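You operate a simulated robot arm through the tools that you are given. There is no shell and no other tool. Be economical: measure what you need, move in short steps, check, and stop when the job is done.

You are at the controls of a simulated two-armed robot. One attempt, no reset.

Task
Seat the pale mug in the foam ring, wet the yellow sponge and wipe off the ring it left.
Fine: Wet it on the saucer's pad and put it back; leave the other mug. Set down upright: yellow sponge. What is to be rubbed or washed off counts as gone when no trace of it is left.

Only the result counts: the job must be done as asked and must still hold three seconds after the hand-in. Knocking over, shifting, dropping, spilling or breaking anything else fails it.

Robot
Two 7-joint arms with fingered hands on one trunk, on a base that drives. Base frame: it is fixed to the floor where the robot stands at the start and does not move with it; the origin is under the middle of the robot, x ahead of it, y to its left, z up. Units: cm, degrees, N and s.
The left shoulder is at the start at [8, 19.8, 146.5], the right one opposite. With the tool pointing down near the work surface each hand reaches from about 10 to 74 cm from the robot's upright axis, wherever it stands, measured 20 degrees to its own side. Places, roughly: foam ring [80, -20, 90]; saucer with a wet pad [80, -30, 90]. Payload 4 kg a hand.
The TCP of each hand is the grasp point between the finger pads, 2.6 cm short of the fingertips. In the tool frame z runs along the fingers and y along their closing line. Largest opening 13.2 cm; the body of the gripper starts 7.3 cm behind the TCP. The gripper is a hand of 4 fingers: y runs from the thumb to the fingers, the wrist lies at [0, 0, -23.9] in the tool frame, and closing takes about 1.5 s.
Orientation is that of the tool frame in the base frame, as a unit quaternion [x, y, z, w]. With the fingers straight down and closing along the base's y, the tool's x points along the base's -x, its y along +y and its z along -z.

Tools
- The arms move only by the tool play_rows. It takes "left_motion", "right_motion" or both (then of equal length, played together; a hand with none holds still); each is a list that holds one entry, the list of rows, each a list of 7 numbers: the shift along the base's x, y, z in cm, then the turn, a rotation vector about the base's x, y, z in degrees, then the gripper command, from -1 (shut) to 1 (fully open), values between in proportion. In form: [[[tx, ty, tz, wx, wy, wz, fingers], ...]]. A call has 1 to 10 rows; each row is the pose to reach, as a shift and turn from the pose commanded when the call began. Each row takes 0.2 s and may step no farther than 5 cm and 8.6 degrees from the row before; otherwise, or with a gripper value out of range, the whole call is refused. A pose out of reach is approached as far as the arm can. The call stops where the force on the tool passes 90 N (or 10 N more than at its start, if that is more) or the arm is blocked; 0.2 s more then pass. The fingers move at their own pace (about 7.2 cm/s each) and stop on an object; they squeeze with about 30 N. The grip force told is the motor's: it shows also when the fingers shut on nothing. Time passes only in rows, and 0.2 s behind the last, so rows that repeat a pose let the fingers close. It gives the time, the measured TCP pose, the force on the tool (base axes), the opening and the grip force at its end, in the units of the frame above (readings bear some noise), with the torque about the TCP (base axes, N m) and any sound that the robot's microphone picked up.
- Cameras (640 x 400 px; columns grow to the right, rows downward): "scene" is now at [10.05, 1.74, 161.66]; the picture's right is [0.24, -0.97, 0.00], its down [-0.78, -0.20, -0.59] and it looks along [0.57, 0.14, -0.81] (base axes); focal length 271 px, centre (320, 200). "left" rides on the left gripper at [-6.8, 0.2, -9.7] in its tool frame; the picture's right is [-0.03, -1.00, 0.00], its down [0.82, -0.02, -0.58] and it looks along [0.58, -0.01, 0.82] (tool axes); focal length 270 px, centre (320, 200). "right" rides on the right gripper at [6.8, 0.2, -9.7] in its tool frame; the picture's right is [-0.03, 1.00, 0.00], its down [-0.82, -0.02, -0.58] and it looks along [-0.58, -0.01, 0.82] (tool axes); focal length 270 px, centre (320, 200). There is no depth. A picture from a camera that has moved, and an enlarged one, comes with that camera's place and axes in the base frame and with its lens.
- get_image(camera): a new picture of that camera. The clock stands still meanwhile.
- lift_body(by): slides the trunk up (or, below 0, down) by that many cm; the arms and the scene camera ride with it, the base frame stays. It gives what a move gives, with no picture.
- drive_base(legs): drives the robot by 1 to 6 legs, each [ahead, left, turn to the left] in cm, cm and degrees, along the robot's own axes; the way and the turn of a leg run together, so that a leg with both is an arc; at most 150 cm and 180 degrees a leg. The arms and the cameras ride along, it lands a little off, and it stops where it bumps. It gives what a move gives.
- hand_shape(shape, hand): the hand has 4 fingers and takes this shape, open, in about a second: jaw (thumb against the fingers, like two jaws); tri (thumb and two fingers); tip (a fingertip pinch); poke (one finger out to press); point (the index stretched); flat (the hand flat); cup (the hand cupped); fist (a fist). The gripper value then closes the fingers along that shape, each until it touches; the sizes above hold for jaw. It gives what a move gives, with no picture.
- turn_head(pan, tilt): turns the head with the scene camera to pan (to the left, within 86 degrees either way) and tilt (down, from -29 to 69), counted from straight ahead of the robot. It gives what a move gives.
- inspect(camera, box): a new picture of the part [left, top, right, bottom] of that camera's present view, enlarged. The clock stands still meanwhile.
- job_done(): hands the job in; it is judged then, once.

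Go step by step. Nothing tells you exact positions but the pictures and the camera data: compare them with the known pose of the tool, close in by small moves and look again before you grip or let go. The budget is 120 turns and 88 pictures, counting those below and the enlarged ones. Unless the task says otherwise, let go and move clear before handing in, and close with one line.

The tools are called as name(argument=value, ...) on one line, values as JSON. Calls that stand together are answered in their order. play_rows: Moves the arms, as the interface text tells. Its arguments: {"type":"object","properties":{"left_motion":{"type":"array"},"right_motion":{"type":"array"}},"required":[]} The other tools are called the same way: lift_body (by) slides the trunk up or down; hand_shape (shape, hand) gives the hand a shape; drive_base (legs) drives the base; turn_head (pan, tilt) turns the head that bears the scene camera; get_image (camera) takes a picture; inspect (camera, box) takes an enlarged picture of a part of a camera's view; job_done () hands the job in.

At the start:

```text
time_s: 0.0
left_tool_pos: [33.98, 18.72, 99.98]
left_ee_rot: [0.0, 1.0, 0.0, 0.0]
left_force: [0.5, 0.5, 0.0]
left_wrist_torque: [0.01, 0.03, -0.02]
left_grip_width: 13.19
left_grasp_force: 0.0
left_shape: jaw
right_tool_pos: [36.33, -13.85, 100.02]
right_ee_rot: [0.0, 1.0, 0.0, 0.001]
right_force: [0.3, -1.2, 0.5]
right_wrist_torque: [0.02, -0.02, 0.01]
right_grip_width: 13.19
right_grasp_force: 0.1
right_shape: jaw
trunk travel left (down, up): [-77.5, 6.5]
robot x, y, heading: [0.01, 0.32, -0.0]
head pan, tilt: [14.1, 53.9]
```

scene: 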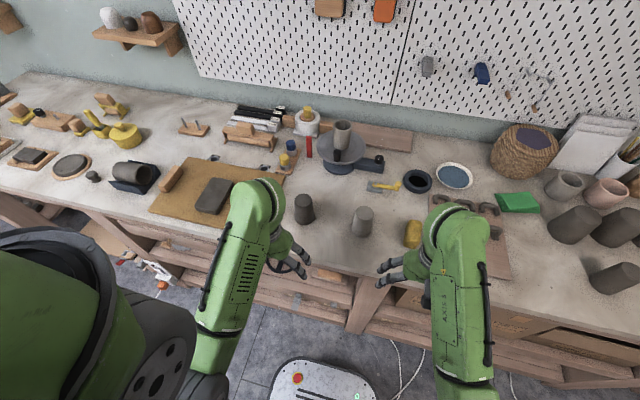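
right: 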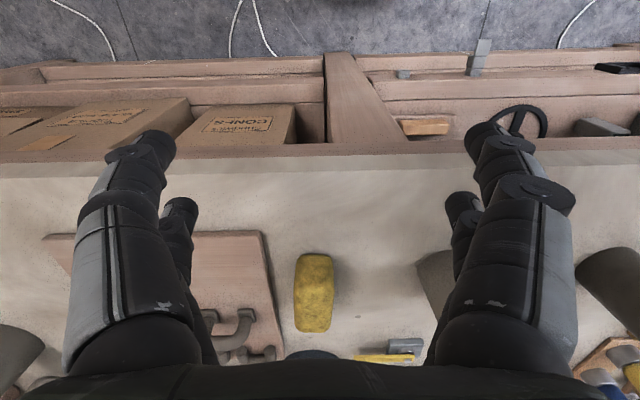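
left: 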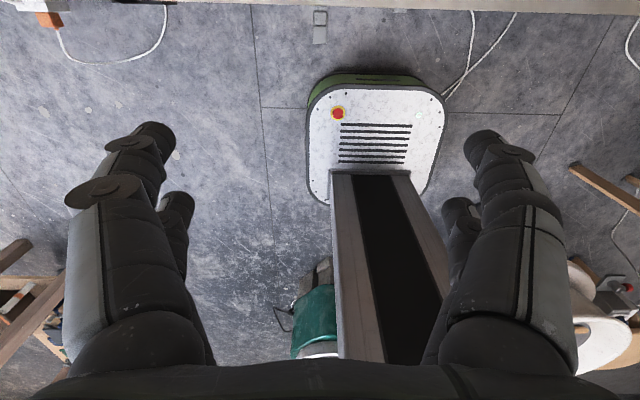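

I see two mug-like cylinders near the front edge, a yellow sponge, a black foam ring and a saucer with a blue pad. I'll look closer first.

inspect(camera="scene", box=[280, 140, 480, 265])

turn_head(pan=-15, tilt=50)

get_image(camera="scene")

```text
3.20 times, centred on (380, 202) of scene
camera zoom: at [10.05, 1.74, 161.66], right [0.24, -0.97, 0.0], down [-0.78, -0.2, -0.59], along [0.57, 0.14, -0.81], focal length 868 px, centre (128, 192)
```

zoom: 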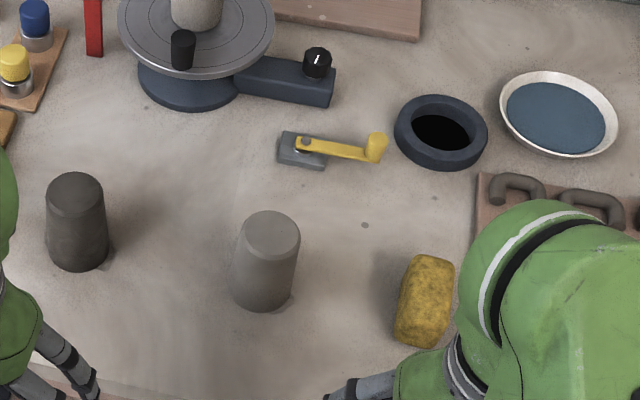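

```text
time_s: 0.9
left_tool_pos: [33.87, 18.83, 99.93]
left_ee_rot: [0.0, 1.0, 0.0, 0.0]
left_force: [-0.1, 0.0, -0.5]
left_wrist_torque: [0.01, -0.01, 0.0]
left_grip_width: 13.18
left_grasp_force: 0.0
left_shape: jaw
right_tool_pos: [36.26, -13.86, 99.96]
right_ee_rot: [0.0, 1.0, 0.0, 0.001]
right_force: [0.2, -0.3, -0.7]
right_wrist_torque: [0.01, 0.01, 0.02]
right_grip_width: 13.17
right_grasp_force: 0.1
right_shape: jaw
trunk travel left (down, up): [-77.5, 6.5]
robot x, y, heading: [-0.12, 0.43, -0.1]
head pan, tilt: [-15.0, 50.0]
```

```text
83 pictures are left
camera scene: at [10.38, -2.03, 162.17], right [-0.26, -0.97, 0.0], down [-0.74, 0.2, -0.64], along [0.62, -0.17, -0.77], focal length 271 px, centre (320, 200)
```

scene: 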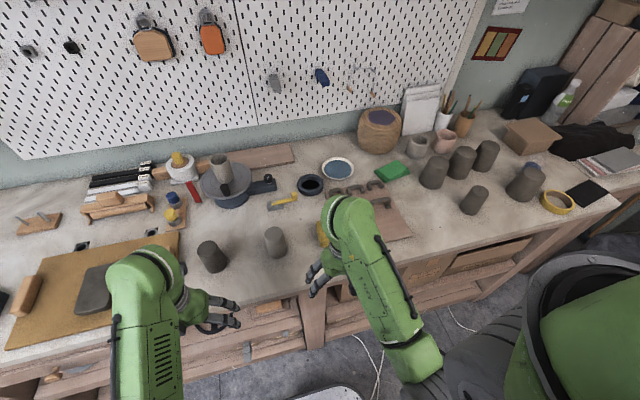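

The pale mug is near (51,-1), sponge near (55,-16), ring near (77,-17), saucer near (81,-29). I'll raise both hands and then drive closer.

play_rows(left_motion=[[[0, 0, 4, 0, 0, 0, 1], [0, 0, 8, 0, 0, 0, 1], [0, 0, 12, 0, 0, 0, 1], [0, 2, 16, 0, 0, 0, 1], [0, 4, 20, 0, 0, 0, 1]]], right_motion=[[[0, 0, 4, 0, 0, 0, 1], [0, 0, 8, 0, 0, 0, 1], [0, 0, 12, 0, 0, 0, 1], [0, 0, 16, 0, 0, 0, 1], [0, 0, 16, 0, 0, 0, 1]]])

drive_base(legs=[[14, 0, 0]])

get_image(camera="right")

get_image(camera="scene")

```text
time_s: 2.1
left_tool_pos: [32.41, 19.99, 104.21]
left_ee_rot: [0.0, 1.0, 0.0, 0.002]
left_force: [0.0, 0.8, -0.5]
left_wrist_torque: [-0.02, 0.02, 0.01]
left_grip_width: 13.18
left_grasp_force: 0.0
left_shape: jaw
left hand out of reach, approached as far as the arm can: row 2, 3, 4, 5
right_tool_pos: [36.14, -13.92, 103.78]
right_ee_rot: [0.0, 1.0, 0.0, 0.002]
right_force: [0.4, 0.2, 0.1]
right_wrist_torque: [0.0, 0.01, -0.02]
right_grip_width: 13.2
right_grasp_force: 0.1
right_shape: jaw
right hand out of reach, approached as far as the arm can: row 1, 2, 3, 4, 5
trunk travel left (down, up): [-77.5, 6.5]
robot x, y, heading: [0.11, -0.01, -0.0]
head pan, tilt: [-15.0, 50.0]
```

```text
time_s: 3.5
left_tool_pos: [46.18, 20.23, 104.43]
left_ee_rot: [0.0, 1.0, -0.001, 0.004]
left_force: [0.0, 0.7, 0.4]
left_wrist_torque: [-0.01, -0.02, 0.01]
left_grip_width: 13.18
left_grasp_force: 0.0
left_shape: jaw
right_tool_pos: [49.91, -13.86, 104.0]
right_ee_rot: [0.0, 1.0, 0.0, 0.003]
right_force: [-0.2, -0.3, -0.2]
right_wrist_torque: [0.01, 0.02, 0.03]
right_grip_width: 13.19
right_grasp_force: 0.1
right_shape: jaw
trunk travel left (down, up): [-77.5, 6.5]
robot x, y, heading: [13.88, 0.02, 0.2]
head pan, tilt: [-15.0, 50.0]
```

```text
82 pictures are left
camera right: at [43.08, -13.75, 113.5], right [0.02, 1.0, 0.0], down [0.81, -0.02, 0.58], along [0.58, -0.01, -0.81], focal length 270 px, centre (320, 200)
```

right: 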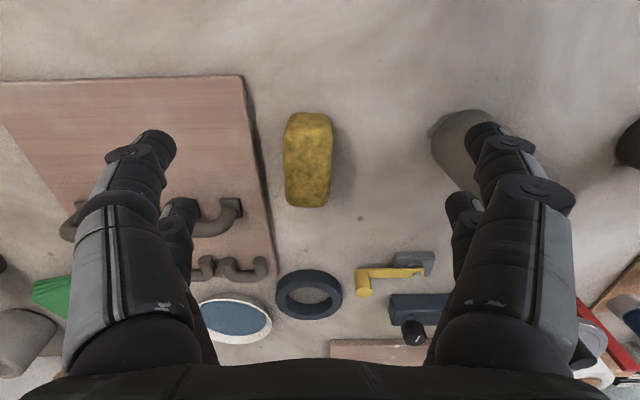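

```text
81 pictures are left
camera scene: at [23.96, -2.03, 162.2], right [-0.26, -0.97, 0.0], down [-0.74, 0.2, -0.65], along [0.62, -0.17, -0.76], focal length 271 px, centre (320, 200)
```

scene: 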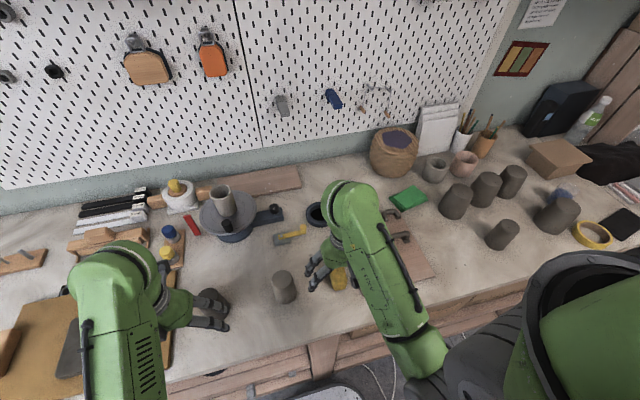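

The view agrees with the table surface near z 89–90. I'll raise the trunk for clearance and bring the right hand over behind the mug to look at it.

lift_body(by=6.4)

play_rows(right_motion=[[[-4, 2, 0, 0, 0, 0, 1], [-8, 5, 0, 0, 0, 0, 1], [-11, 9, 0, 0, 0, 0, 1], [-11, 13, 0, 0, 0, 0, 1], [-11, 13, 0, 0, 0, 0, 1]]])

get_image(camera="right")

```text
time_s: 4.5
left_tool_pos: [46.67, 20.33, 110.62]
left_ee_rot: [0.0, 1.0, 0.0, 0.001]
left_force: [-0.1, -0.3, 0.3]
left_wrist_torque: [0.01, 0.0, 0.0]
left_grip_width: 13.15
left_grasp_force: 0.1
left_shape: jaw
right_tool_pos: [50.49, -13.88, 110.13]
right_ee_rot: [0.0, 1.0, 0.0, 0.001]
right_force: [-0.5, -0.3, 0.8]
right_wrist_torque: [0.02, 0.0, 0.0]
right_grip_width: 13.19
right_grasp_force: 0.0
right_shape: jaw
trunk travel left (down, up): [-83.9, 0.1]
robot x, y, heading: [13.92, -0.34, 0.0]
head pan, tilt: [-15.0, 50.0]
```

```text
time_s: 5.7
left_tool_pos: [46.52, 20.33, 110.62]
left_ee_rot: [0.0, 1.0, 0.0, 0.002]
left_force: [-0.7, -0.1, -0.5]
left_wrist_torque: [-0.03, -0.02, -0.05]
left_grip_width: 13.17
left_grasp_force: 0.0
left_shape: jaw
right_tool_pos: [39.23, -0.86, 110.05]
right_ee_rot: [0.0, 1.0, 0.0, 0.002]
right_force: [-0.3, 0.4, 0.5]
right_wrist_torque: [-0.03, 0.0, 0.0]
right_grip_width: 13.18
right_grasp_force: 0.0
right_shape: jaw
right hand out of reach, approached as far as the arm can: row 2, 3
trunk travel left (down, up): [-83.9, 0.1]
robot x, y, heading: [14.11, 0.08, -0.0]
head pan, tilt: [-15.0, 50.0]
```

```text
80 pictures are left
camera right: at [32.26, -0.78, 119.67], right [0.03, 1.0, 0.0], down [0.81, -0.02, 0.58], along [0.58, -0.01, -0.81], focal length 270 px, centre (320, 200)
```

right: 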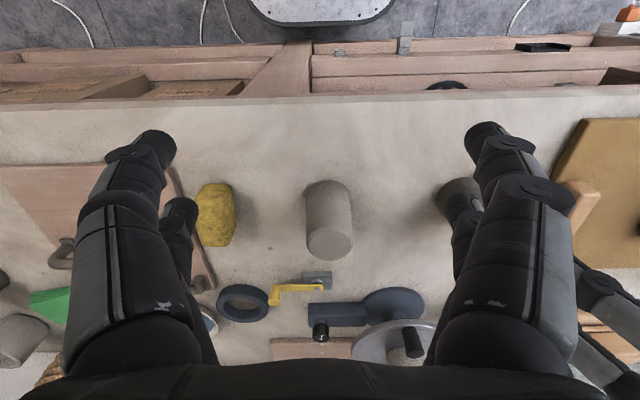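

inspect(camera="right", box=[180, 160, 420, 310])

```text
2.67 times, centred on (300, 235) of right
camera zoom: at [32.26, -0.78, 119.67], right [0.03, 1.0, 0.0], down [0.81, -0.02, 0.58], along [0.58, -0.01, -0.81], focal length 721 px, centre (373, 107)
```

zoom: 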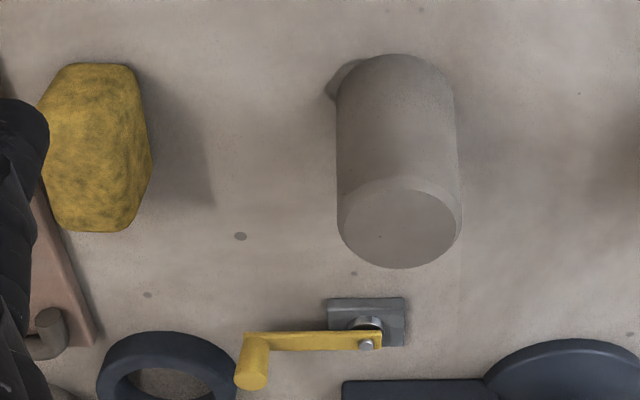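

The pale mug is an upturned, slightly tapered cup (base about (53.7, 0), top about z 98), with a dark crescent of the stain peeking out at its base. I'll move over it at height and check.

play_rows(right_motion=[[[5, 0.3, 0, 0, 0, 0, 1], [10, 0.6, 0, 0, 0, 0, 1], [14.4, 0.9, 0, 0, 0, 0, 1], [14.4, 0.9, -3, 0, 0, 0, 1], [14.4, 0.9, -3, 0, 0, 0, 1]]])

get_image(camera="right")

```text
time_s: 6.9
left_tool_pos: [46.46, 20.31, 110.57]
left_ee_rot: [-0.001, 1.0, 0.0, 0.002]
left_force: [0.8, 0.4, 0.6]
left_wrist_torque: [-0.02, -0.02, -0.02]
left_grip_width: 13.18
left_grasp_force: 0.1
left_shape: jaw
right_tool_pos: [53.42, 0.19, 106.93]
right_ee_rot: [0.0, 1.0, 0.001, 0.001]
right_force: [-0.5, -0.4, 0.7]
right_wrist_torque: [0.01, -0.02, 0.02]
right_grip_width: 13.2
right_grasp_force: 0.2
right_shape: jaw
trunk travel left (down, up): [-83.9, 0.1]
robot x, y, heading: [14.24, 0.03, 0.1]
head pan, tilt: [-15.0, 50.0]
```

```text
78 pictures are left
camera right: at [46.59, 0.28, 116.6], right [0.02, 1.0, 0.0], down [0.81, -0.02, 0.58], along [0.58, -0.01, -0.81], focal length 270 px, centre (320, 200)
```

right: 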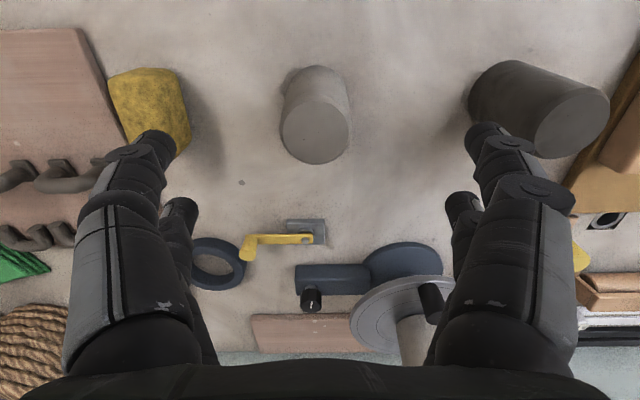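

The mug centre reads about (54,-0.2). Descending around it and gripping.

play_rows(right_motion=[[[0.6, -0.4, -4, 0, 0, 0, 1], [0.6, -0.4, -8, 0, 0, 0, 1], [0.6, -0.4, -11.4, 0, 0, 0, 1], [0.6, -0.4, -11.4, 0, 0, 0, 1], [0.6, -0.4, -11.4, 0, 0, 0, 1]]])

get_image(camera="right")

```text
time_s: 8.1
left_tool_pos: [46.55, 20.3, 110.67]
left_ee_rot: [0.0, 1.0, 0.0, 0.002]
left_force: [0.8, -0.3, 1.0]
left_wrist_torque: [-0.02, -0.01, 0.01]
left_grip_width: 13.22
left_grasp_force: 0.0
left_shape: jaw
right_tool_pos: [53.97, -0.4, 95.64]
right_ee_rot: [0.0, 1.0, 0.001, 0.002]
right_force: [-0.4, 0.3, -0.2]
right_wrist_torque: [-0.01, 0.01, 0.03]
right_grip_width: 13.19
right_grasp_force: 0.0
right_shape: jaw
trunk travel left (down, up): [-83.9, 0.1]
robot x, y, heading: [14.03, -0.26, 0.3]
head pan, tilt: [-15.0, 50.0]
```

```text
77 pictures are left
camera right: at [47.18, -0.23, 105.3], right [0.02, 1.0, 0.0], down [0.81, -0.02, 0.58], along [0.58, -0.01, -0.81], focal length 270 px, centre (320, 200)
```

right: 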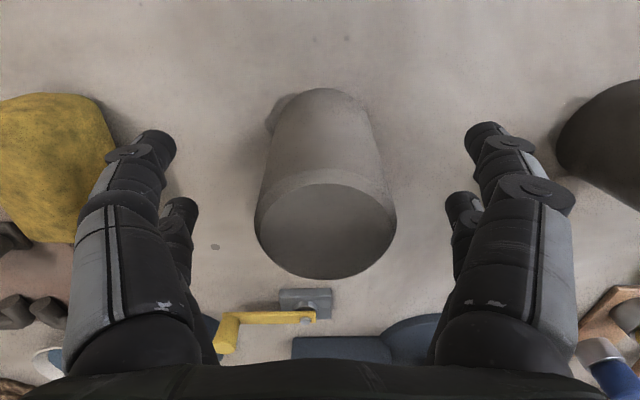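

Centred well. Closing the fingers gently along y.

play_rows(right_motion=[[[0, 0.2, 0, 0, 0, 0, 0], [0, 0.2, 0, 0, 0, 0, -0.5], [0, 0.2, 0, 0, 0, 0, -1], [0, 0.2, 0, 0, 0, 0, -1], [0, 0.2, 0, 0, 0, 0, -1], [0, 0.2, 0, 0, 0, 0, -1], [0, 0.2, 0, 0, 0, 0, -1], [0, 0.2, 0, 0, 0, 0, -1]]])

get_image(camera="right")

```text
time_s: 9.9
left_tool_pos: [46.57, 20.25, 110.54]
left_ee_rot: [0.0, 1.0, 0.0, 0.002]
left_force: [0.3, 0.1, -0.4]
left_wrist_torque: [-0.05, 0.01, 0.0]
left_grip_width: 13.21
left_grasp_force: 0.1
left_shape: jaw
right_tool_pos: [54.09, -0.19, 95.67]
right_ee_rot: [-0.001, 1.0, 0.0, 0.001]
right_force: [0.4, -0.1, -0.3]
right_wrist_torque: [-0.04, 0.0, 0.01]
right_grip_width: 3.82
right_grasp_force: 29.7
right_shape: jaw
trunk travel left (down, up): [-83.9, 0.1]
robot x, y, heading: [14.33, -0.24, 0.0]
head pan, tilt: [-15.0, 50.0]
```

```text
76 pictures are left
camera right: at [47.26, -0.05, 105.34], right [0.02, 1.0, 0.0], down [0.81, -0.02, 0.58], along [0.58, -0.01, -0.81], focal length 270 px, centre (320, 200)
```

right: 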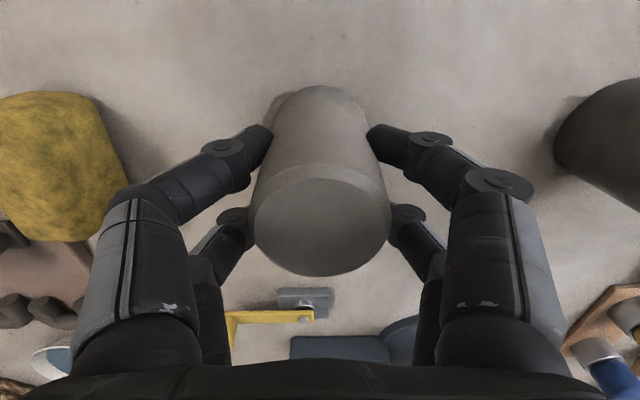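

The mug appears held. I lift it and look.

play_rows(right_motion=[[[0, 0, 1, 0, 0, 0, -1], [0, 0, 3, 0, 0, 0, -1], [0, 0, 6, 0, 0, 0, -1], [0, 0, 10, 0, 0, 0, -1], [0, 0, 10, 0, 0, 0, -1]]])

get_image(camera="right")

get_image(camera="scene")

```text
time_s: 11.1
left_tool_pos: [46.5, 20.27, 110.55]
left_ee_rot: [-0.001, 1.0, 0.0, 0.001]
left_force: [-0.5, -0.1, -0.5]
left_wrist_torque: [-0.03, -0.02, -0.02]
left_grip_width: 13.2
left_grasp_force: 0.1
left_shape: jaw
right_tool_pos: [54.31, -0.21, 105.79]
right_ee_rot: [0.0, 1.0, 0.0, 0.001]
right_force: [-0.7, 0.3, -1.8]
right_wrist_torque: [-0.01, 0.01, -0.02]
right_grip_width: 3.78
right_grasp_force: 29.5
right_shape: jaw
trunk travel left (down, up): [-83.9, 0.1]
robot x, y, heading: [14.07, -0.07, -0.0]
head pan, tilt: [-15.0, 50.0]
```

```text
75 pictures are left
camera right: at [47.41, -0.19, 115.45], right [0.02, 1.0, 0.0], down [0.81, -0.02, 0.58], along [0.58, -0.01, -0.82], focal length 270 px, centre (320, 200)
```

right: 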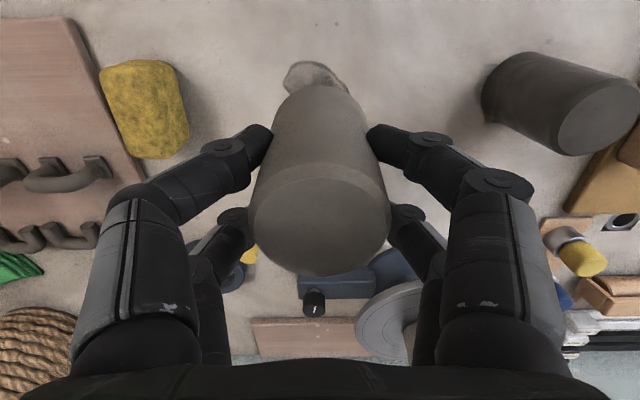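

```text
74 pictures are left
camera scene: at [24.44, -2.04, 168.57], right [-0.26, -0.97, 0.0], down [-0.74, 0.2, -0.64], along [0.62, -0.17, -0.77], focal length 271 px, centre (320, 200)
```

scene: 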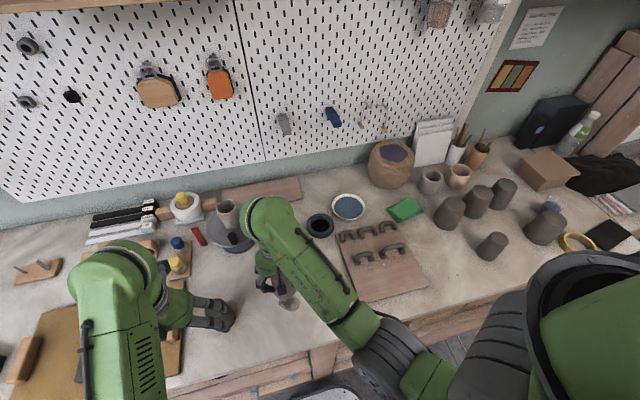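

The mug is held, and the ring stain shows below. I carry it across toward the foam ring, stopping short to measure.

play_rows(right_motion=[[[0, -4, 1, 0, 0, 0, -1], [0, -8, 1, 0, 0, 0, -1], [2, -12, 1, 0, 0, 0, -1], [5, -16, 1, 0, 0, 0, -1], [9, -16.2, 1, 0, 0, 0, -1], [9, -16.2, 1, 0, 0, 0, -1]]])

get_image(camera="right")

inspect(camera="scene", box=[220, 160, 420, 285])

```text
time_s: 12.5
left_tool_pos: [46.5, 20.29, 110.66]
left_ee_rot: [0.001, 1.0, 0.001, 0.002]
left_force: [-0.6, -0.7, -0.1]
left_wrist_torque: [0.01, 0.01, -0.03]
left_grip_width: 13.2
left_grasp_force: 0.0
left_shape: jaw
right_tool_pos: [63.32, -16.49, 106.78]
right_ee_rot: [0.0, 1.0, 0.0, 0.001]
right_force: [-0.4, 0.5, -3.0]
right_wrist_torque: [0.0, 0.01, -0.02]
right_grip_width: 3.75
right_grasp_force: 29.8
right_shape: jaw
trunk travel left (down, up): [-83.9, 0.1]
robot x, y, heading: [13.84, -0.2, 0.1]
head pan, tilt: [-15.0, 50.0]
```

```text
73 pictures are left
camera right: at [56.53, -16.25, 116.29], right [0.02, 1.0, 0.0], down [0.81, -0.02, 0.58], along [0.58, -0.01, -0.81], focal length 270 px, centre (320, 200)
```

right: 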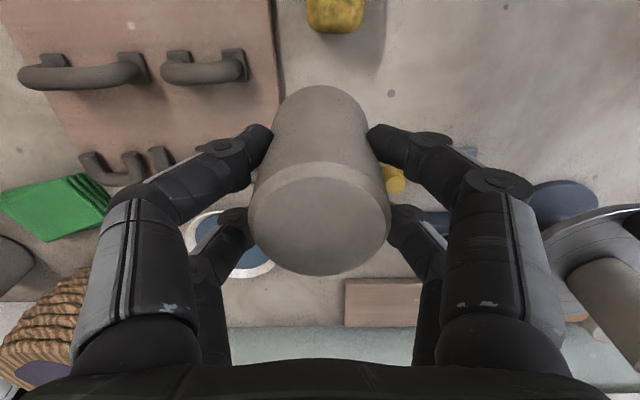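

```text
3.20 times, centred on (320, 222) of scene
camera zoom: at [24.45, -1.98, 168.57], right [-0.26, -0.97, 0.0], down [-0.74, 0.2, -0.64], along [0.62, -0.17, -0.77], focal length 868 px, centre (320, 128)
```

zoom: 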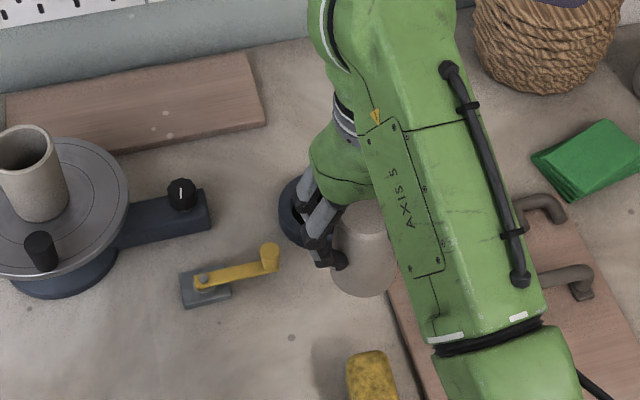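

I move over the ring's estimated centre, staying a few cm above, to compare mug and ring directly.

play_rows(right_motion=[[[4, 0.2, 0, 0, 0, 0, -1], [8, 0.3, 0, 0, 0, 0, -1], [12, 0.4, 0, 0, 0, 0, -1], [13.2, 0.4, -2, 0, 0, 0, -1], [13.2, 0.4, -4, 0, 0, 0, -1], [13.2, 0.4, -4, 0, 0, 0, -1]]])

inspect(camera="scene", box=[220, 160, 420, 285])

get_image(camera="right")

```text
time_s: 13.9
left_tool_pos: [46.54, 20.21, 110.65]
left_ee_rot: [0.0, 1.0, 0.0, 0.001]
left_force: [-0.8, -0.2, -1.0]
left_wrist_torque: [0.02, 0.01, 0.0]
left_grip_width: 13.18
left_grasp_force: 0.1
left_shape: jaw
right_tool_pos: [76.54, -16.03, 102.66]
right_ee_rot: [0.0, 1.0, 0.001, 0.002]
right_force: [0.3, 0.6, -3.3]
right_wrist_torque: [0.01, -0.03, 0.0]
right_grip_width: 3.77
right_grasp_force: 29.1
right_shape: jaw
trunk travel left (down, up): [-83.9, 0.1]
robot x, y, heading: [14.27, 0.23, 0.2]
head pan, tilt: [-15.0, 50.0]
```

```text
3.20 times, centred on (320, 222) of scene
camera zoom: at [24.49, -2.02, 168.56], right [-0.26, -0.97, 0.0], down [-0.74, 0.2, -0.64], along [0.62, -0.17, -0.77], focal length 868 px, centre (320, 128)
```

zoom: 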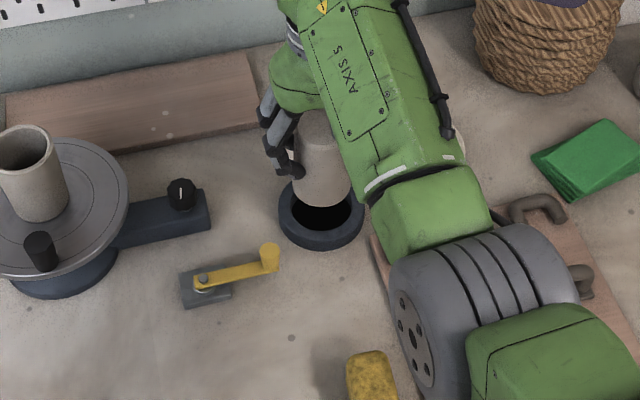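

```text
70 pictures are left
camera right: at [69.7, -15.87, 112.21], right [0.02, 1.0, 0.0], down [0.81, -0.02, 0.58], along [0.58, -0.01, -0.81], focal length 270 px, centre (320, 200)
```

right: 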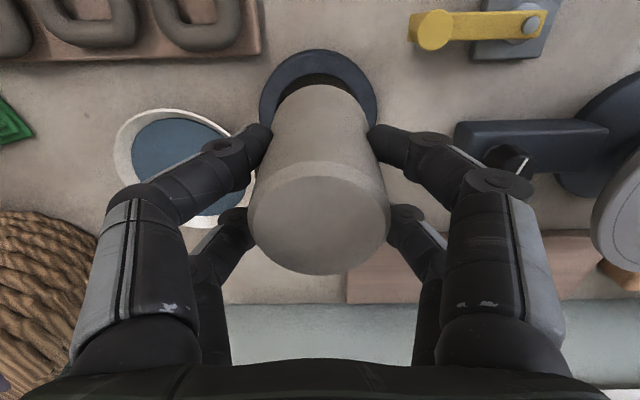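

Laterally the mug is aligned; it seems to need about +0.3 cm in x. I correct and descend closer to recheck.

play_rows(right_motion=[[[0.3, 0.1, -1, 0, 0, 0, -1], [0.3, 0.1, -2.5, 0, 0, 0, -1], [0.3, 0.1, -2.5, 0, 0, 0, -1]]])

inspect(camera="scene", box=[280, 180, 360, 230])

inspect(camera="right", box=[220, 20, 420, 145])

```text
time_s: 14.7
left_tool_pos: [46.49, 20.15, 110.6]
left_ee_rot: [0.0, 1.0, 0.001, 0.001]
left_force: [0.4, 0.1, -0.1]
left_wrist_torque: [0.0, -0.06, -0.01]
left_grip_width: 13.17
left_grasp_force: 0.1
left_shape: jaw
right_tool_pos: [76.85, -15.78, 100.24]
right_ee_rot: [0.0, 1.0, 0.0, 0.001]
right_force: [0.2, 0.3, -3.3]
right_wrist_torque: [0.02, 0.0, 0.0]
right_grip_width: 3.77
right_grasp_force: 30.4
right_shape: jaw
trunk travel left (down, up): [-83.9, 0.1]
robot x, y, heading: [14.37, 0.03, 0.1]
head pan, tilt: [-15.0, 50.0]
```

```text
8.00 times, centred on (320, 205) of scene
camera zoom: at [24.45, -2.04, 168.57], right [-0.26, -0.97, 0.0], down [-0.74, 0.2, -0.64], along [0.62, -0.17, -0.77], focal length 2170 px, centre (320, 160)
```

zoom: 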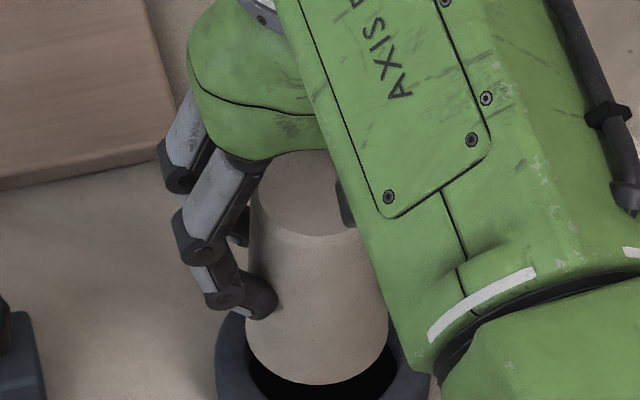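

```text
3.20 times, centred on (320, 82) of right
camera zoom: at [70.01, -15.67, 109.89], right [0.03, 1.0, 0.0], down [0.81, -0.02, 0.58], along [0.58, -0.01, -0.81], focal length 865 px, centre (320, 576)
```

zoom: 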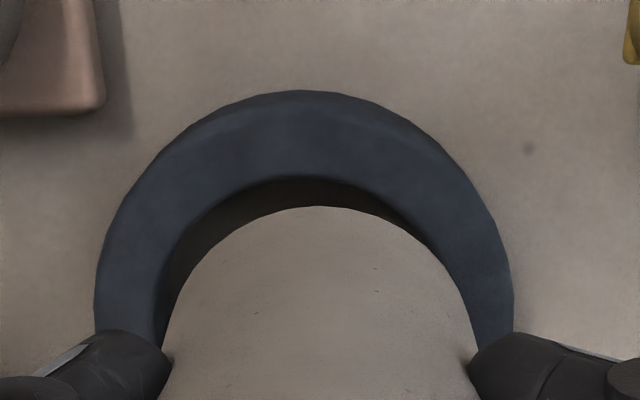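

Ring centre is now 0.25 cm to the -y side and about 0.2 cm ahead; correcting and dropping to just above the ring.

play_rows(right_motion=[[[0.2, -0.26, 0, 0, 0, 0, -1], [0.2, -0.26, -1.5, 0, 0, 0, -1], [0.2, -0.26, -1.5, 0, 0, 0, -1]]])

inspect(camera="right", box=[220, 20, 420, 145])

inspect(camera="scene", box=[280, 190, 360, 240])

```text
time_s: 15.5
left_tool_pos: [46.56, 20.2, 110.6]
left_ee_rot: [0.0, 1.0, 0.0, 0.002]
left_force: [0.2, -0.2, -0.3]
left_wrist_torque: [-0.02, -0.01, -0.01]
left_grip_width: 13.19
left_grasp_force: 0.1
left_shape: jaw
right_tool_pos: [76.97, -15.98, 98.77]
right_ee_rot: [0.001, 1.0, 0.0, 0.002]
right_force: [-0.6, 0.2, -2.7]
right_wrist_torque: [0.01, -0.02, 0.01]
right_grip_width: 3.75
right_grasp_force: 29.6
right_shape: jaw
trunk travel left (down, up): [-83.9, 0.1]
robot x, y, heading: [13.77, 0.0, -0.1]
head pan, tilt: [-15.0, 50.0]
```

```text
3.20 times, centred on (320, 82) of right
camera zoom: at [70.14, -15.9, 108.41], right [0.02, 1.0, 0.0], down [0.81, -0.02, 0.58], along [0.58, -0.01, -0.81], focal length 865 px, centre (320, 576)
```

zoom: 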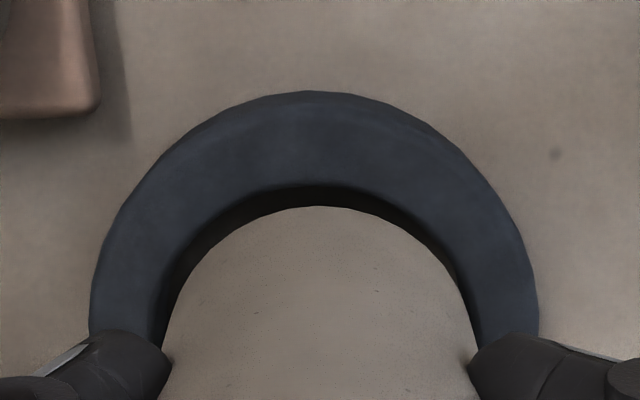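

```text
8.00 times, centred on (320, 215) of scene
camera zoom: at [24.48, -2.03, 168.56], right [-0.26, -0.97, 0.0], down [-0.74, 0.2, -0.64], along [0.62, -0.17, -0.77], focal length 2170 px, centre (320, 80)
```

zoom: 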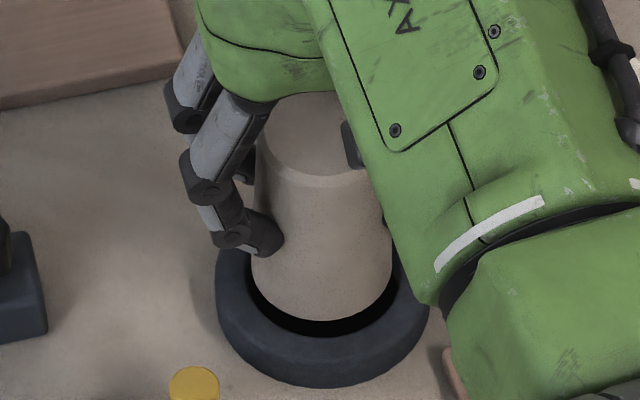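

Nearly concentric now. Descending slowly in small steps while watching the force.

play_rows(right_motion=[[[-0.05, -0.06, -0.4, 0, 0, 0, -1], [-0.05, -0.06, -0.8, 0, 0, 0, -1], [-0.05, -0.06, -1.2, 0, 0, 0, -1]]])

inspect(camera="right", box=[220, 20, 420, 145])

inspect(camera="scene", box=[280, 190, 360, 240])

```text
time_s: 16.3
left_tool_pos: [46.44, 20.3, 110.79]
left_ee_rot: [0.0, 1.0, -0.001, 0.001]
left_force: [0.5, 0.3, -0.7]
left_wrist_torque: [0.03, 0.01, 0.0]
left_grip_width: 13.18
left_grasp_force: 0.1
left_shape: jaw
right_tool_pos: [77.01, -16.21, 97.5]
right_ee_rot: [0.0, 1.0, 0.001, 0.001]
right_force: [-0.2, -0.2, -3.1]
right_wrist_torque: [0.02, -0.02, 0.01]
right_grip_width: 3.76
right_grasp_force: 30.3
right_shape: jaw
trunk travel left (down, up): [-83.9, 0.1]
robot x, y, heading: [14.11, 0.0, 0.0]
head pan, tilt: [-15.0, 50.0]
```

```text
3.20 times, centred on (320, 82) of right
camera zoom: at [70.16, -16.05, 107.17], right [0.03, 1.0, 0.0], down [0.81, -0.02, 0.58], along [0.58, -0.01, -0.81], focal length 865 px, centre (320, 576)
```

zoom: 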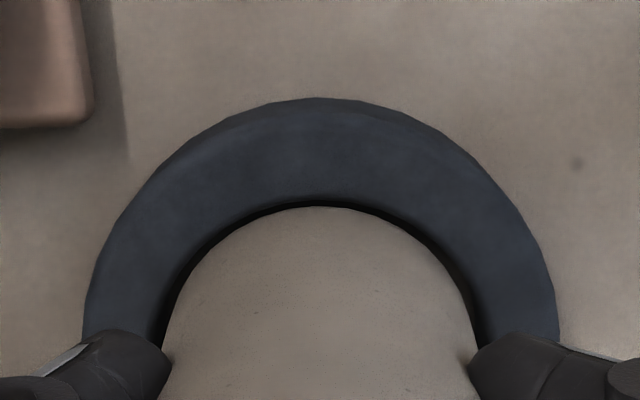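

```text
8.00 times, centred on (320, 215) of scene
camera zoom: at [24.49, -2.03, 168.56], right [-0.26, -0.97, 0.0], down [-0.74, 0.2, -0.64], along [0.62, -0.17, -0.77], focal length 2170 px, centre (320, 80)
```

zoom: 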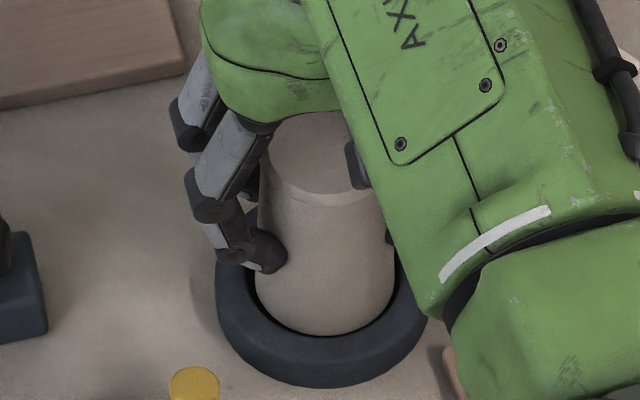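

Well centred, no contact. Continue down toward the seat.

play_rows(right_motion=[[[-0.02, 0.04, -0.4, 0, 0, 0, -1], [-0.02, 0.04, -0.8, 0, 0, 0, -1], [-0.02, 0.04, -1.2, 0, 0, 0, -1], [-0.02, 0.04, -1.4, 0, 0, 0, -1]]])

inspect(camera="right", box=[220, 20, 420, 145])

```text
time_s: 17.3
left_tool_pos: [46.55, 20.33, 110.67]
left_ee_rot: [0.001, 1.0, -0.001, 0.002]
left_force: [0.2, 0.5, -0.3]
left_wrist_torque: [0.0, -0.02, 0.01]
left_grip_width: 13.22
left_grasp_force: 0.1
left_shape: jaw
right_tool_pos: [77.01, -16.23, 96.19]
right_ee_rot: [0.0, 1.0, 0.001, 0.002]
right_force: [0.5, 0.1, -1.8]
right_wrist_torque: [0.01, -0.03, 0.0]
right_grip_width: 3.74
right_grasp_force: 29.6
right_shape: jaw
trunk travel left (down, up): [-83.9, 0.1]
robot x, y, heading: [13.54, 0.21, -0.1]
head pan, tilt: [-15.0, 50.0]
```

```text
3.20 times, centred on (320, 82) of right
camera zoom: at [70.13, -16.0, 105.78], right [0.02, 1.0, 0.0], down [0.81, -0.02, 0.58], along [0.58, -0.01, -0.81], focal length 865 px, centre (320, 576)
```

zoom: 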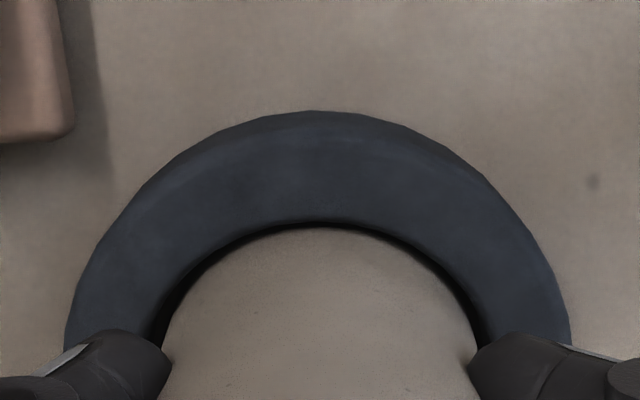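

The mug is entering the hole. Final half-centimetre in fine steps.

play_rows(right_motion=[[[0, 0, -0.2, 0, 0, 0, -1], [0, 0, -0.4, 0, 0, 0, -1], [0, 0, -0.5, 0, 0, 0, -1], [0, 0, -0.5, 0, 0, 0, -1]]])

```text
time_s: 18.3
left_tool_pos: [46.44, 20.29, 110.65]
left_ee_rot: [0.0, 1.0, 0.001, 0.002]
left_force: [1.2, -1.1, -0.4]
left_wrist_torque: [0.01, 0.02, -0.03]
left_grip_width: 13.22
left_grasp_force: 0.0
left_shape: jaw
right_tool_pos: [76.96, -16.06, 95.77]
right_ee_rot: [0.0, 1.0, 0.0, 0.002]
right_force: [0.2, -1.3, 3.3]
right_wrist_torque: [-0.09, 0.1, 0.01]
right_grip_width: 3.76
right_grasp_force: 30.0
right_shape: jaw
trunk travel left (down, up): [-83.9, 0.1]
robot x, y, heading: [13.93, -0.2, 0.2]
head pan, tilt: [-15.0, 50.0]
```

A light touch of the bottom: the mug is down. Opening the fingers partly and looking.

play_rows(right_motion=[[[0, 0, -0.1, 0, 0, 0, -0.6], [0, 0, -0.1, 0, 0, 0, -0.3], [0, 0, -0.1, 0, 0, 0, 0], [0, 0, -0.1, 0, 0, 0, 0.3], [0, 0, -0.1, 0, 0, 0, 0.3]]])

get_image(camera="right")

inspect(camera="scene", box=[280, 190, 360, 240])

```text
time_s: 19.5
left_tool_pos: [46.6, 20.2, 110.53]
left_ee_rot: [0.0, 1.0, 0.0, 0.002]
left_force: [0.6, 0.1, 0.4]
left_wrist_torque: [0.03, -0.04, 0.03]
left_grip_width: 13.18
left_grasp_force: 0.2
left_shape: jaw
right_tool_pos: [76.82, -16.12, 95.64]
right_ee_rot: [0.001, 1.0, 0.0, 0.002]
right_force: [0.4, 0.5, 0.2]
right_wrist_torque: [0.0, -0.06, -0.01]
right_grip_width: 8.56
right_grasp_force: 0.0
right_shape: jaw
trunk travel left (down, up): [-83.9, 0.1]
robot x, y, heading: [14.16, 0.18, 0.0]
head pan, tilt: [-15.0, 50.0]
```

```text
62 pictures are left
camera right: at [70.07, -16.04, 105.2], right [0.02, 1.0, 0.0], down [0.81, -0.02, 0.58], along [0.58, -0.01, -0.81], focal length 270 px, centre (320, 200)
```

right: 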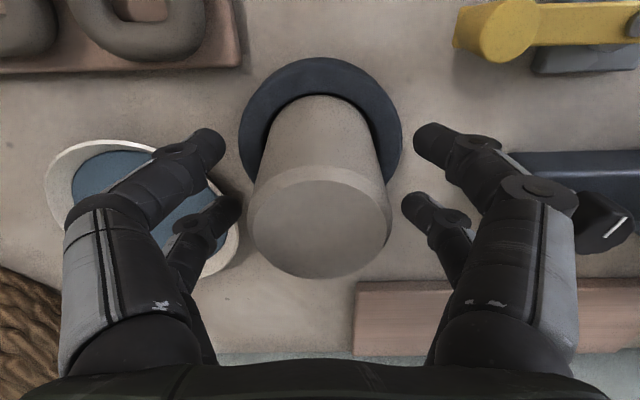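

```text
8.00 times, centred on (320, 215) of scene
camera zoom: at [24.38, -2.01, 168.57], right [-0.26, -0.97, 0.0], down [-0.74, 0.2, -0.64], along [0.62, -0.17, -0.77], focal length 2170 px, centre (320, 80)
```

zoom: 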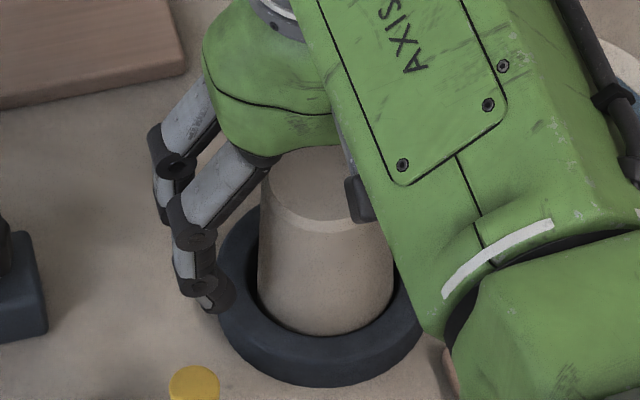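

The mug stands in the ring. I raise straight up, then move back toward the sponge and look.

play_rows(right_motion=[[[0, 0, 3, 0, 0, 0, 0.3], [0, 0, 7, 0, 0, 0, 0.3], [0, 0, 11, 0, 0, 0, 0.5], [-4, 0, 12, 0, 0, 0, 0.5], [-9, 0.4, 12, 0, 0, 0, 0.5], [-14, 0.8, 12, 0, 0, 0, 0.5], [-19, 1, 12, 0, 0, 0, 0.5], [-24, 1, 12, 0, 0, 0, 0.5], [-26, 1, 11, 0, 0, 0, 0.5], [-26, 1, 11, 0, 0, 0, 0.5]]])

get_image(camera="right")

get_image(camera="scene")

```text
refused: row 5 steps farther than a row can; nothing moved
```

```text
60 pictures are left
camera right: at [70.07, -16.04, 105.2], right [0.02, 1.0, 0.0], down [0.81, -0.02, 0.58], along [0.58, -0.01, -0.81], focal length 270 px, centre (320, 200)
```

right: 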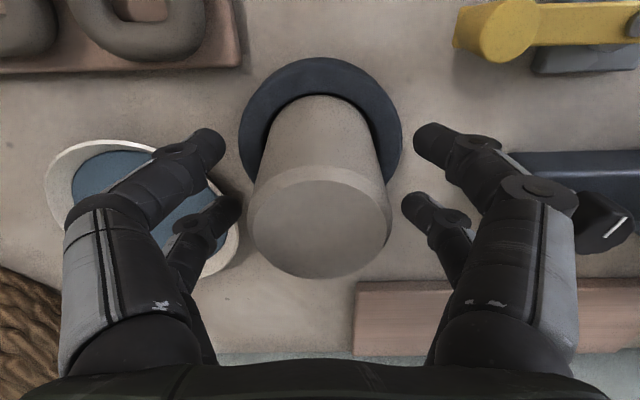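

```text
59 pictures are left
camera scene: at [24.38, -2.01, 168.57], right [-0.26, -0.97, 0.0], down [-0.74, 0.2, -0.64], along [0.62, -0.17, -0.77], focal length 271 px, centre (320, 200)
```

scene: 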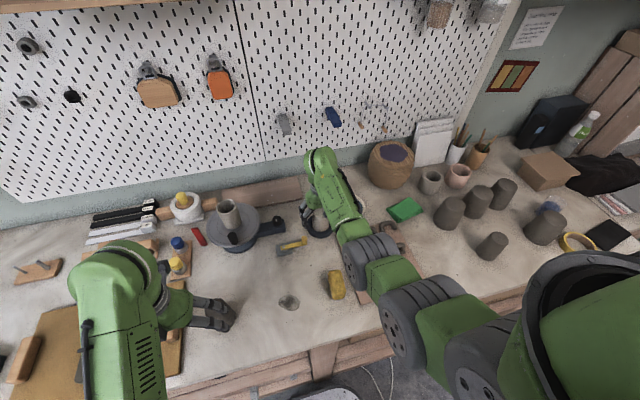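

The mug is seated; a row was too long, so I redo the raise-and-retreat with shorter steps.

play_rows(right_motion=[[[0, 0, 3, 0, 0, 0, 0.3], [0, 0, 7, 0, 0, 0, 0.3], [0, 0, 11, 0, 0, 0, 0.5], [-4, 0, 12, 0, 0, 0, 0.5], [-8.5, 0.3, 12, 0, 0, 0, 0.5], [-13, 0.6, 12, 0, 0, 0, 0.5], [-17.5, 1, 12, 0, 0, 0, 0.5], [-22, 1, 12, 0, 0, 0, 0.5], [-26, 1, 12, 0, 0, 0, 0.5], [-26, 1, 12, 0, 0, 0, 0.5]]])

get_image(camera="right")

inspect(camera="scene", box=[250, 170, 410, 330])

```text
time_s: 21.7
left_tool_pos: [46.6, 20.23, 110.63]
left_ee_rot: [-0.001, 1.0, 0.0, 0.002]
left_force: [0.5, 0.5, 0.1]
left_wrist_torque: [0.05, 0.01, 0.02]
left_grip_width: 13.21
left_grasp_force: 0.1
left_shape: jaw
right_tool_pos: [50.87, -15.04, 107.81]
right_ee_rot: [0.001, 1.0, -0.001, 0.002]
right_force: [-0.2, -0.4, -1.0]
right_wrist_torque: [-0.03, 0.02, 0.01]
right_grip_width: 9.87
right_grasp_force: 0.0
right_shape: jaw
trunk travel left (down, up): [-83.9, 0.1]
robot x, y, heading: [13.96, 0.15, 0.4]
head pan, tilt: [-15.0, 50.0]
```

```text
58 pictures are left
camera right: at [43.98, -14.97, 117.3], right [0.02, 1.0, 0.0], down [0.81, -0.02, 0.58], along [0.58, -0.01, -0.81], focal length 270 px, centre (320, 200)
```

right: 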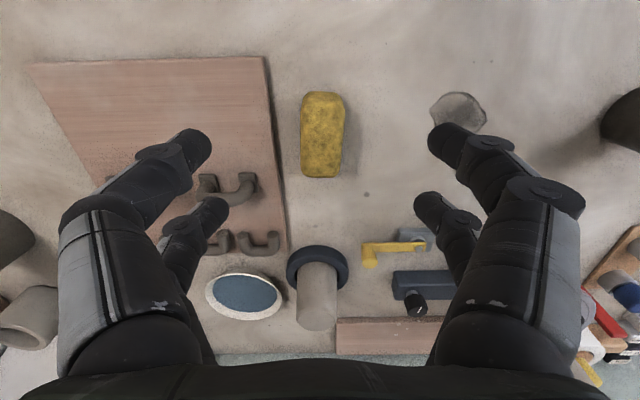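

```text
2.50 times, centred on (330, 250) of scene
camera zoom: at [24.51, -2.01, 168.56], right [-0.26, -0.97, 0.0], down [-0.74, 0.2, -0.64], along [0.62, -0.17, -0.77], focal length 678 px, centre (295, 75)
```

zoom: 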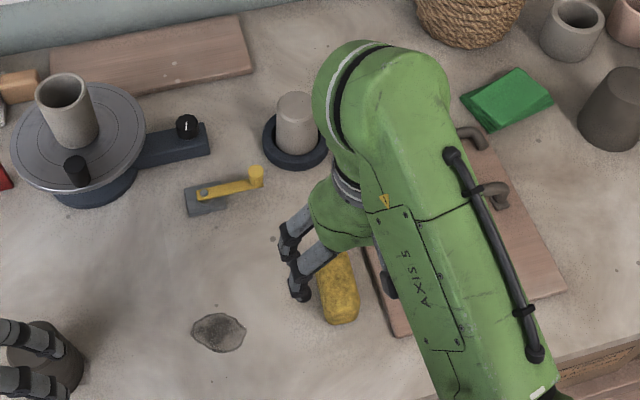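

The stain is a grey patch near (53.5,-1). I zoom in on the sponge and the stain.

inspect(camera="right", box=[250, 60, 410, 190])

inspect(camera="right", box=[400, 70, 520, 145])

```text
3.08 times, centred on (330, 125) of right
camera zoom: at [43.98, -14.97, 117.3], right [0.02, 1.0, 0.0], down [0.81, -0.02, 0.58], along [0.58, -0.01, -0.81], focal length 832 px, centre (289, 431)
```

zoom: 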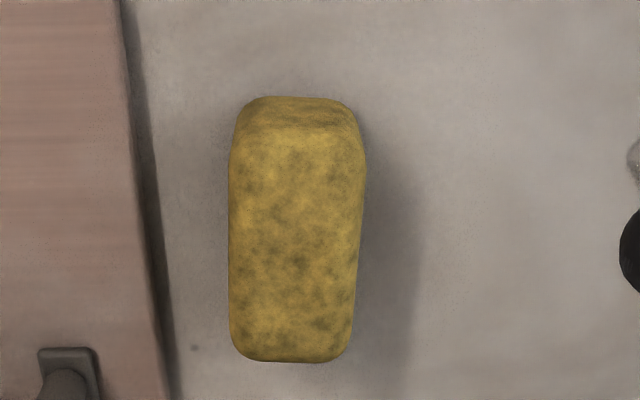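

```text
5.33 times, centred on (460, 108) of right
camera zoom: at [43.98, -14.97, 117.3], right [0.02, 1.0, 0.0], down [0.81, -0.02, 0.58], along [0.58, -0.01, -0.81], focal length 1442 px, centre (-427, 693)
```

zoom: 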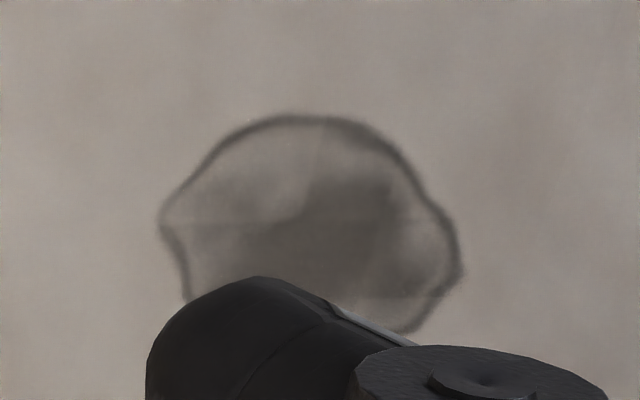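

Sponge: about 7.6×4.2×3.7 cm, centre (54.7,-14.9), beside a board edge at y≈-19.7. I narrow the fingers, move over the sponge and send the left hand farther left.

play_rows(right_motion=[[[2, 0.1, 0, 0, 0, 0, 0], [3.8, 0.2, -3, 0, 0, 0, -0.2], [3.8, 0.2, -6, 0, 0, 0, -0.2], [3.8, 0.2, -9, 0, 0, 0, -0.2], [3.8, 0.2, -9, 0, 0, 0, -0.2]]], left_motion=[[[0, 3, 0, 0, 0, 0, 1], [0, 6, 0, 0, 0, 0, 1], [0, 9, 0, 0, 0, 0, 1], [0, 12, 0, 0, 0, 0, 1], [0, 12, 0, 0, 0, 0, 1]]])

get_image(camera="right")

```text
time_s: 22.5
left_tool_pos: [47.32, 22.78, 109.21]
left_ee_rot: [0.097, 0.995, 0.002, 0.006]
left_force: [0.8, -0.2, -0.1]
left_wrist_torque: [-0.01, 0.02, -0.01]
left_grip_width: 13.19
left_grasp_force: 0.1
left_shape: jaw
left hand out of reach, approached as far as the arm can: row 2, 3
right_tool_pos: [54.84, -14.97, 102.23]
right_ee_rot: [0.0, 1.0, 0.001, 0.001]
right_force: [0.2, -0.9, 0.5]
right_wrist_torque: [-0.03, -0.02, -0.01]
right_grip_width: 5.31
right_grasp_force: 0.1
right_shape: jaw
trunk travel left (down, up): [-83.9, 0.1]
robot x, y, heading: [13.84, 0.03, 0.1]
head pan, tilt: [-15.0, 50.0]
stopped in row 3 (left hand): the arm was blocked; the commanded pose is now the measured one
```

```text
54 pictures are left
camera right: at [47.96, -14.86, 111.94], right [0.03, 1.0, 0.0], down [0.81, -0.02, 0.58], along [0.58, -0.01, -0.82], focal length 270 px, centre (320, 200)
```

right: 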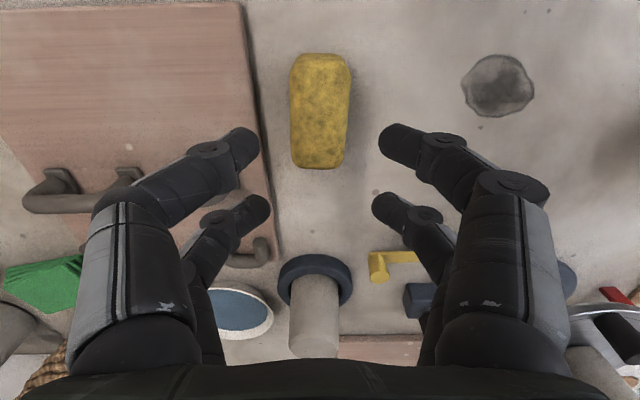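

The stain is clearly visible now (x 51–56, y -3.5–2.5). I lower further over the sponge with a narrower opening and recheck against the board edge.

play_rows(right_motion=[[[0, 0, -3, 0, 0, 0, -0.3], [0, 0.1, -5.4, 0, 0, 0, -0.3], [0, 0.1, -5.4, 0, 0, 0, -0.3]]])

get_image(camera="right")

```text
time_s: 23.3
left_tool_pos: [47.15, 22.91, 109.27]
left_ee_rot: [0.097, 0.995, 0.001, 0.008]
left_force: [0.1, 0.2, 0.7]
left_wrist_torque: [0.01, -0.04, 0.0]
left_grip_width: 13.19
left_grasp_force: 0.0
left_shape: jaw
right_tool_pos: [54.69, -14.81, 97.13]
right_ee_rot: [0.0, 1.0, 0.0, 0.002]
right_force: [-0.4, -0.3, -0.3]
right_wrist_torque: [0.0, 0.03, 0.0]
right_grip_width: 4.67
right_grasp_force: 0.1
right_shape: jaw
trunk travel left (down, up): [-83.9, 0.1]
robot x, y, heading: [14.23, 0.16, 0.1]
head pan, tilt: [-15.0, 50.0]
```

```text
53 pictures are left
camera right: at [47.77, -14.71, 106.79], right [0.03, 1.0, 0.0], down [0.81, -0.02, 0.58], along [0.58, -0.01, -0.81], focal length 270 px, centre (320, 200)
```

right: 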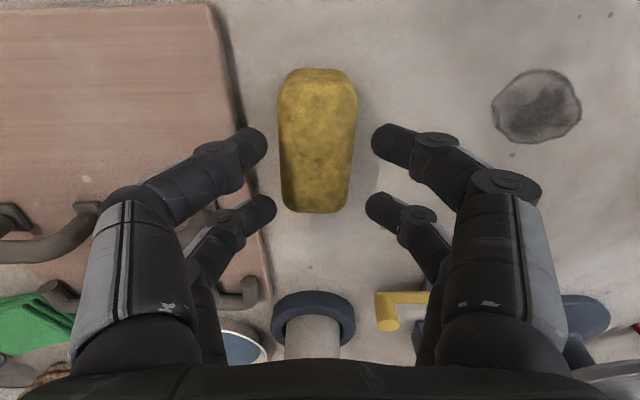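

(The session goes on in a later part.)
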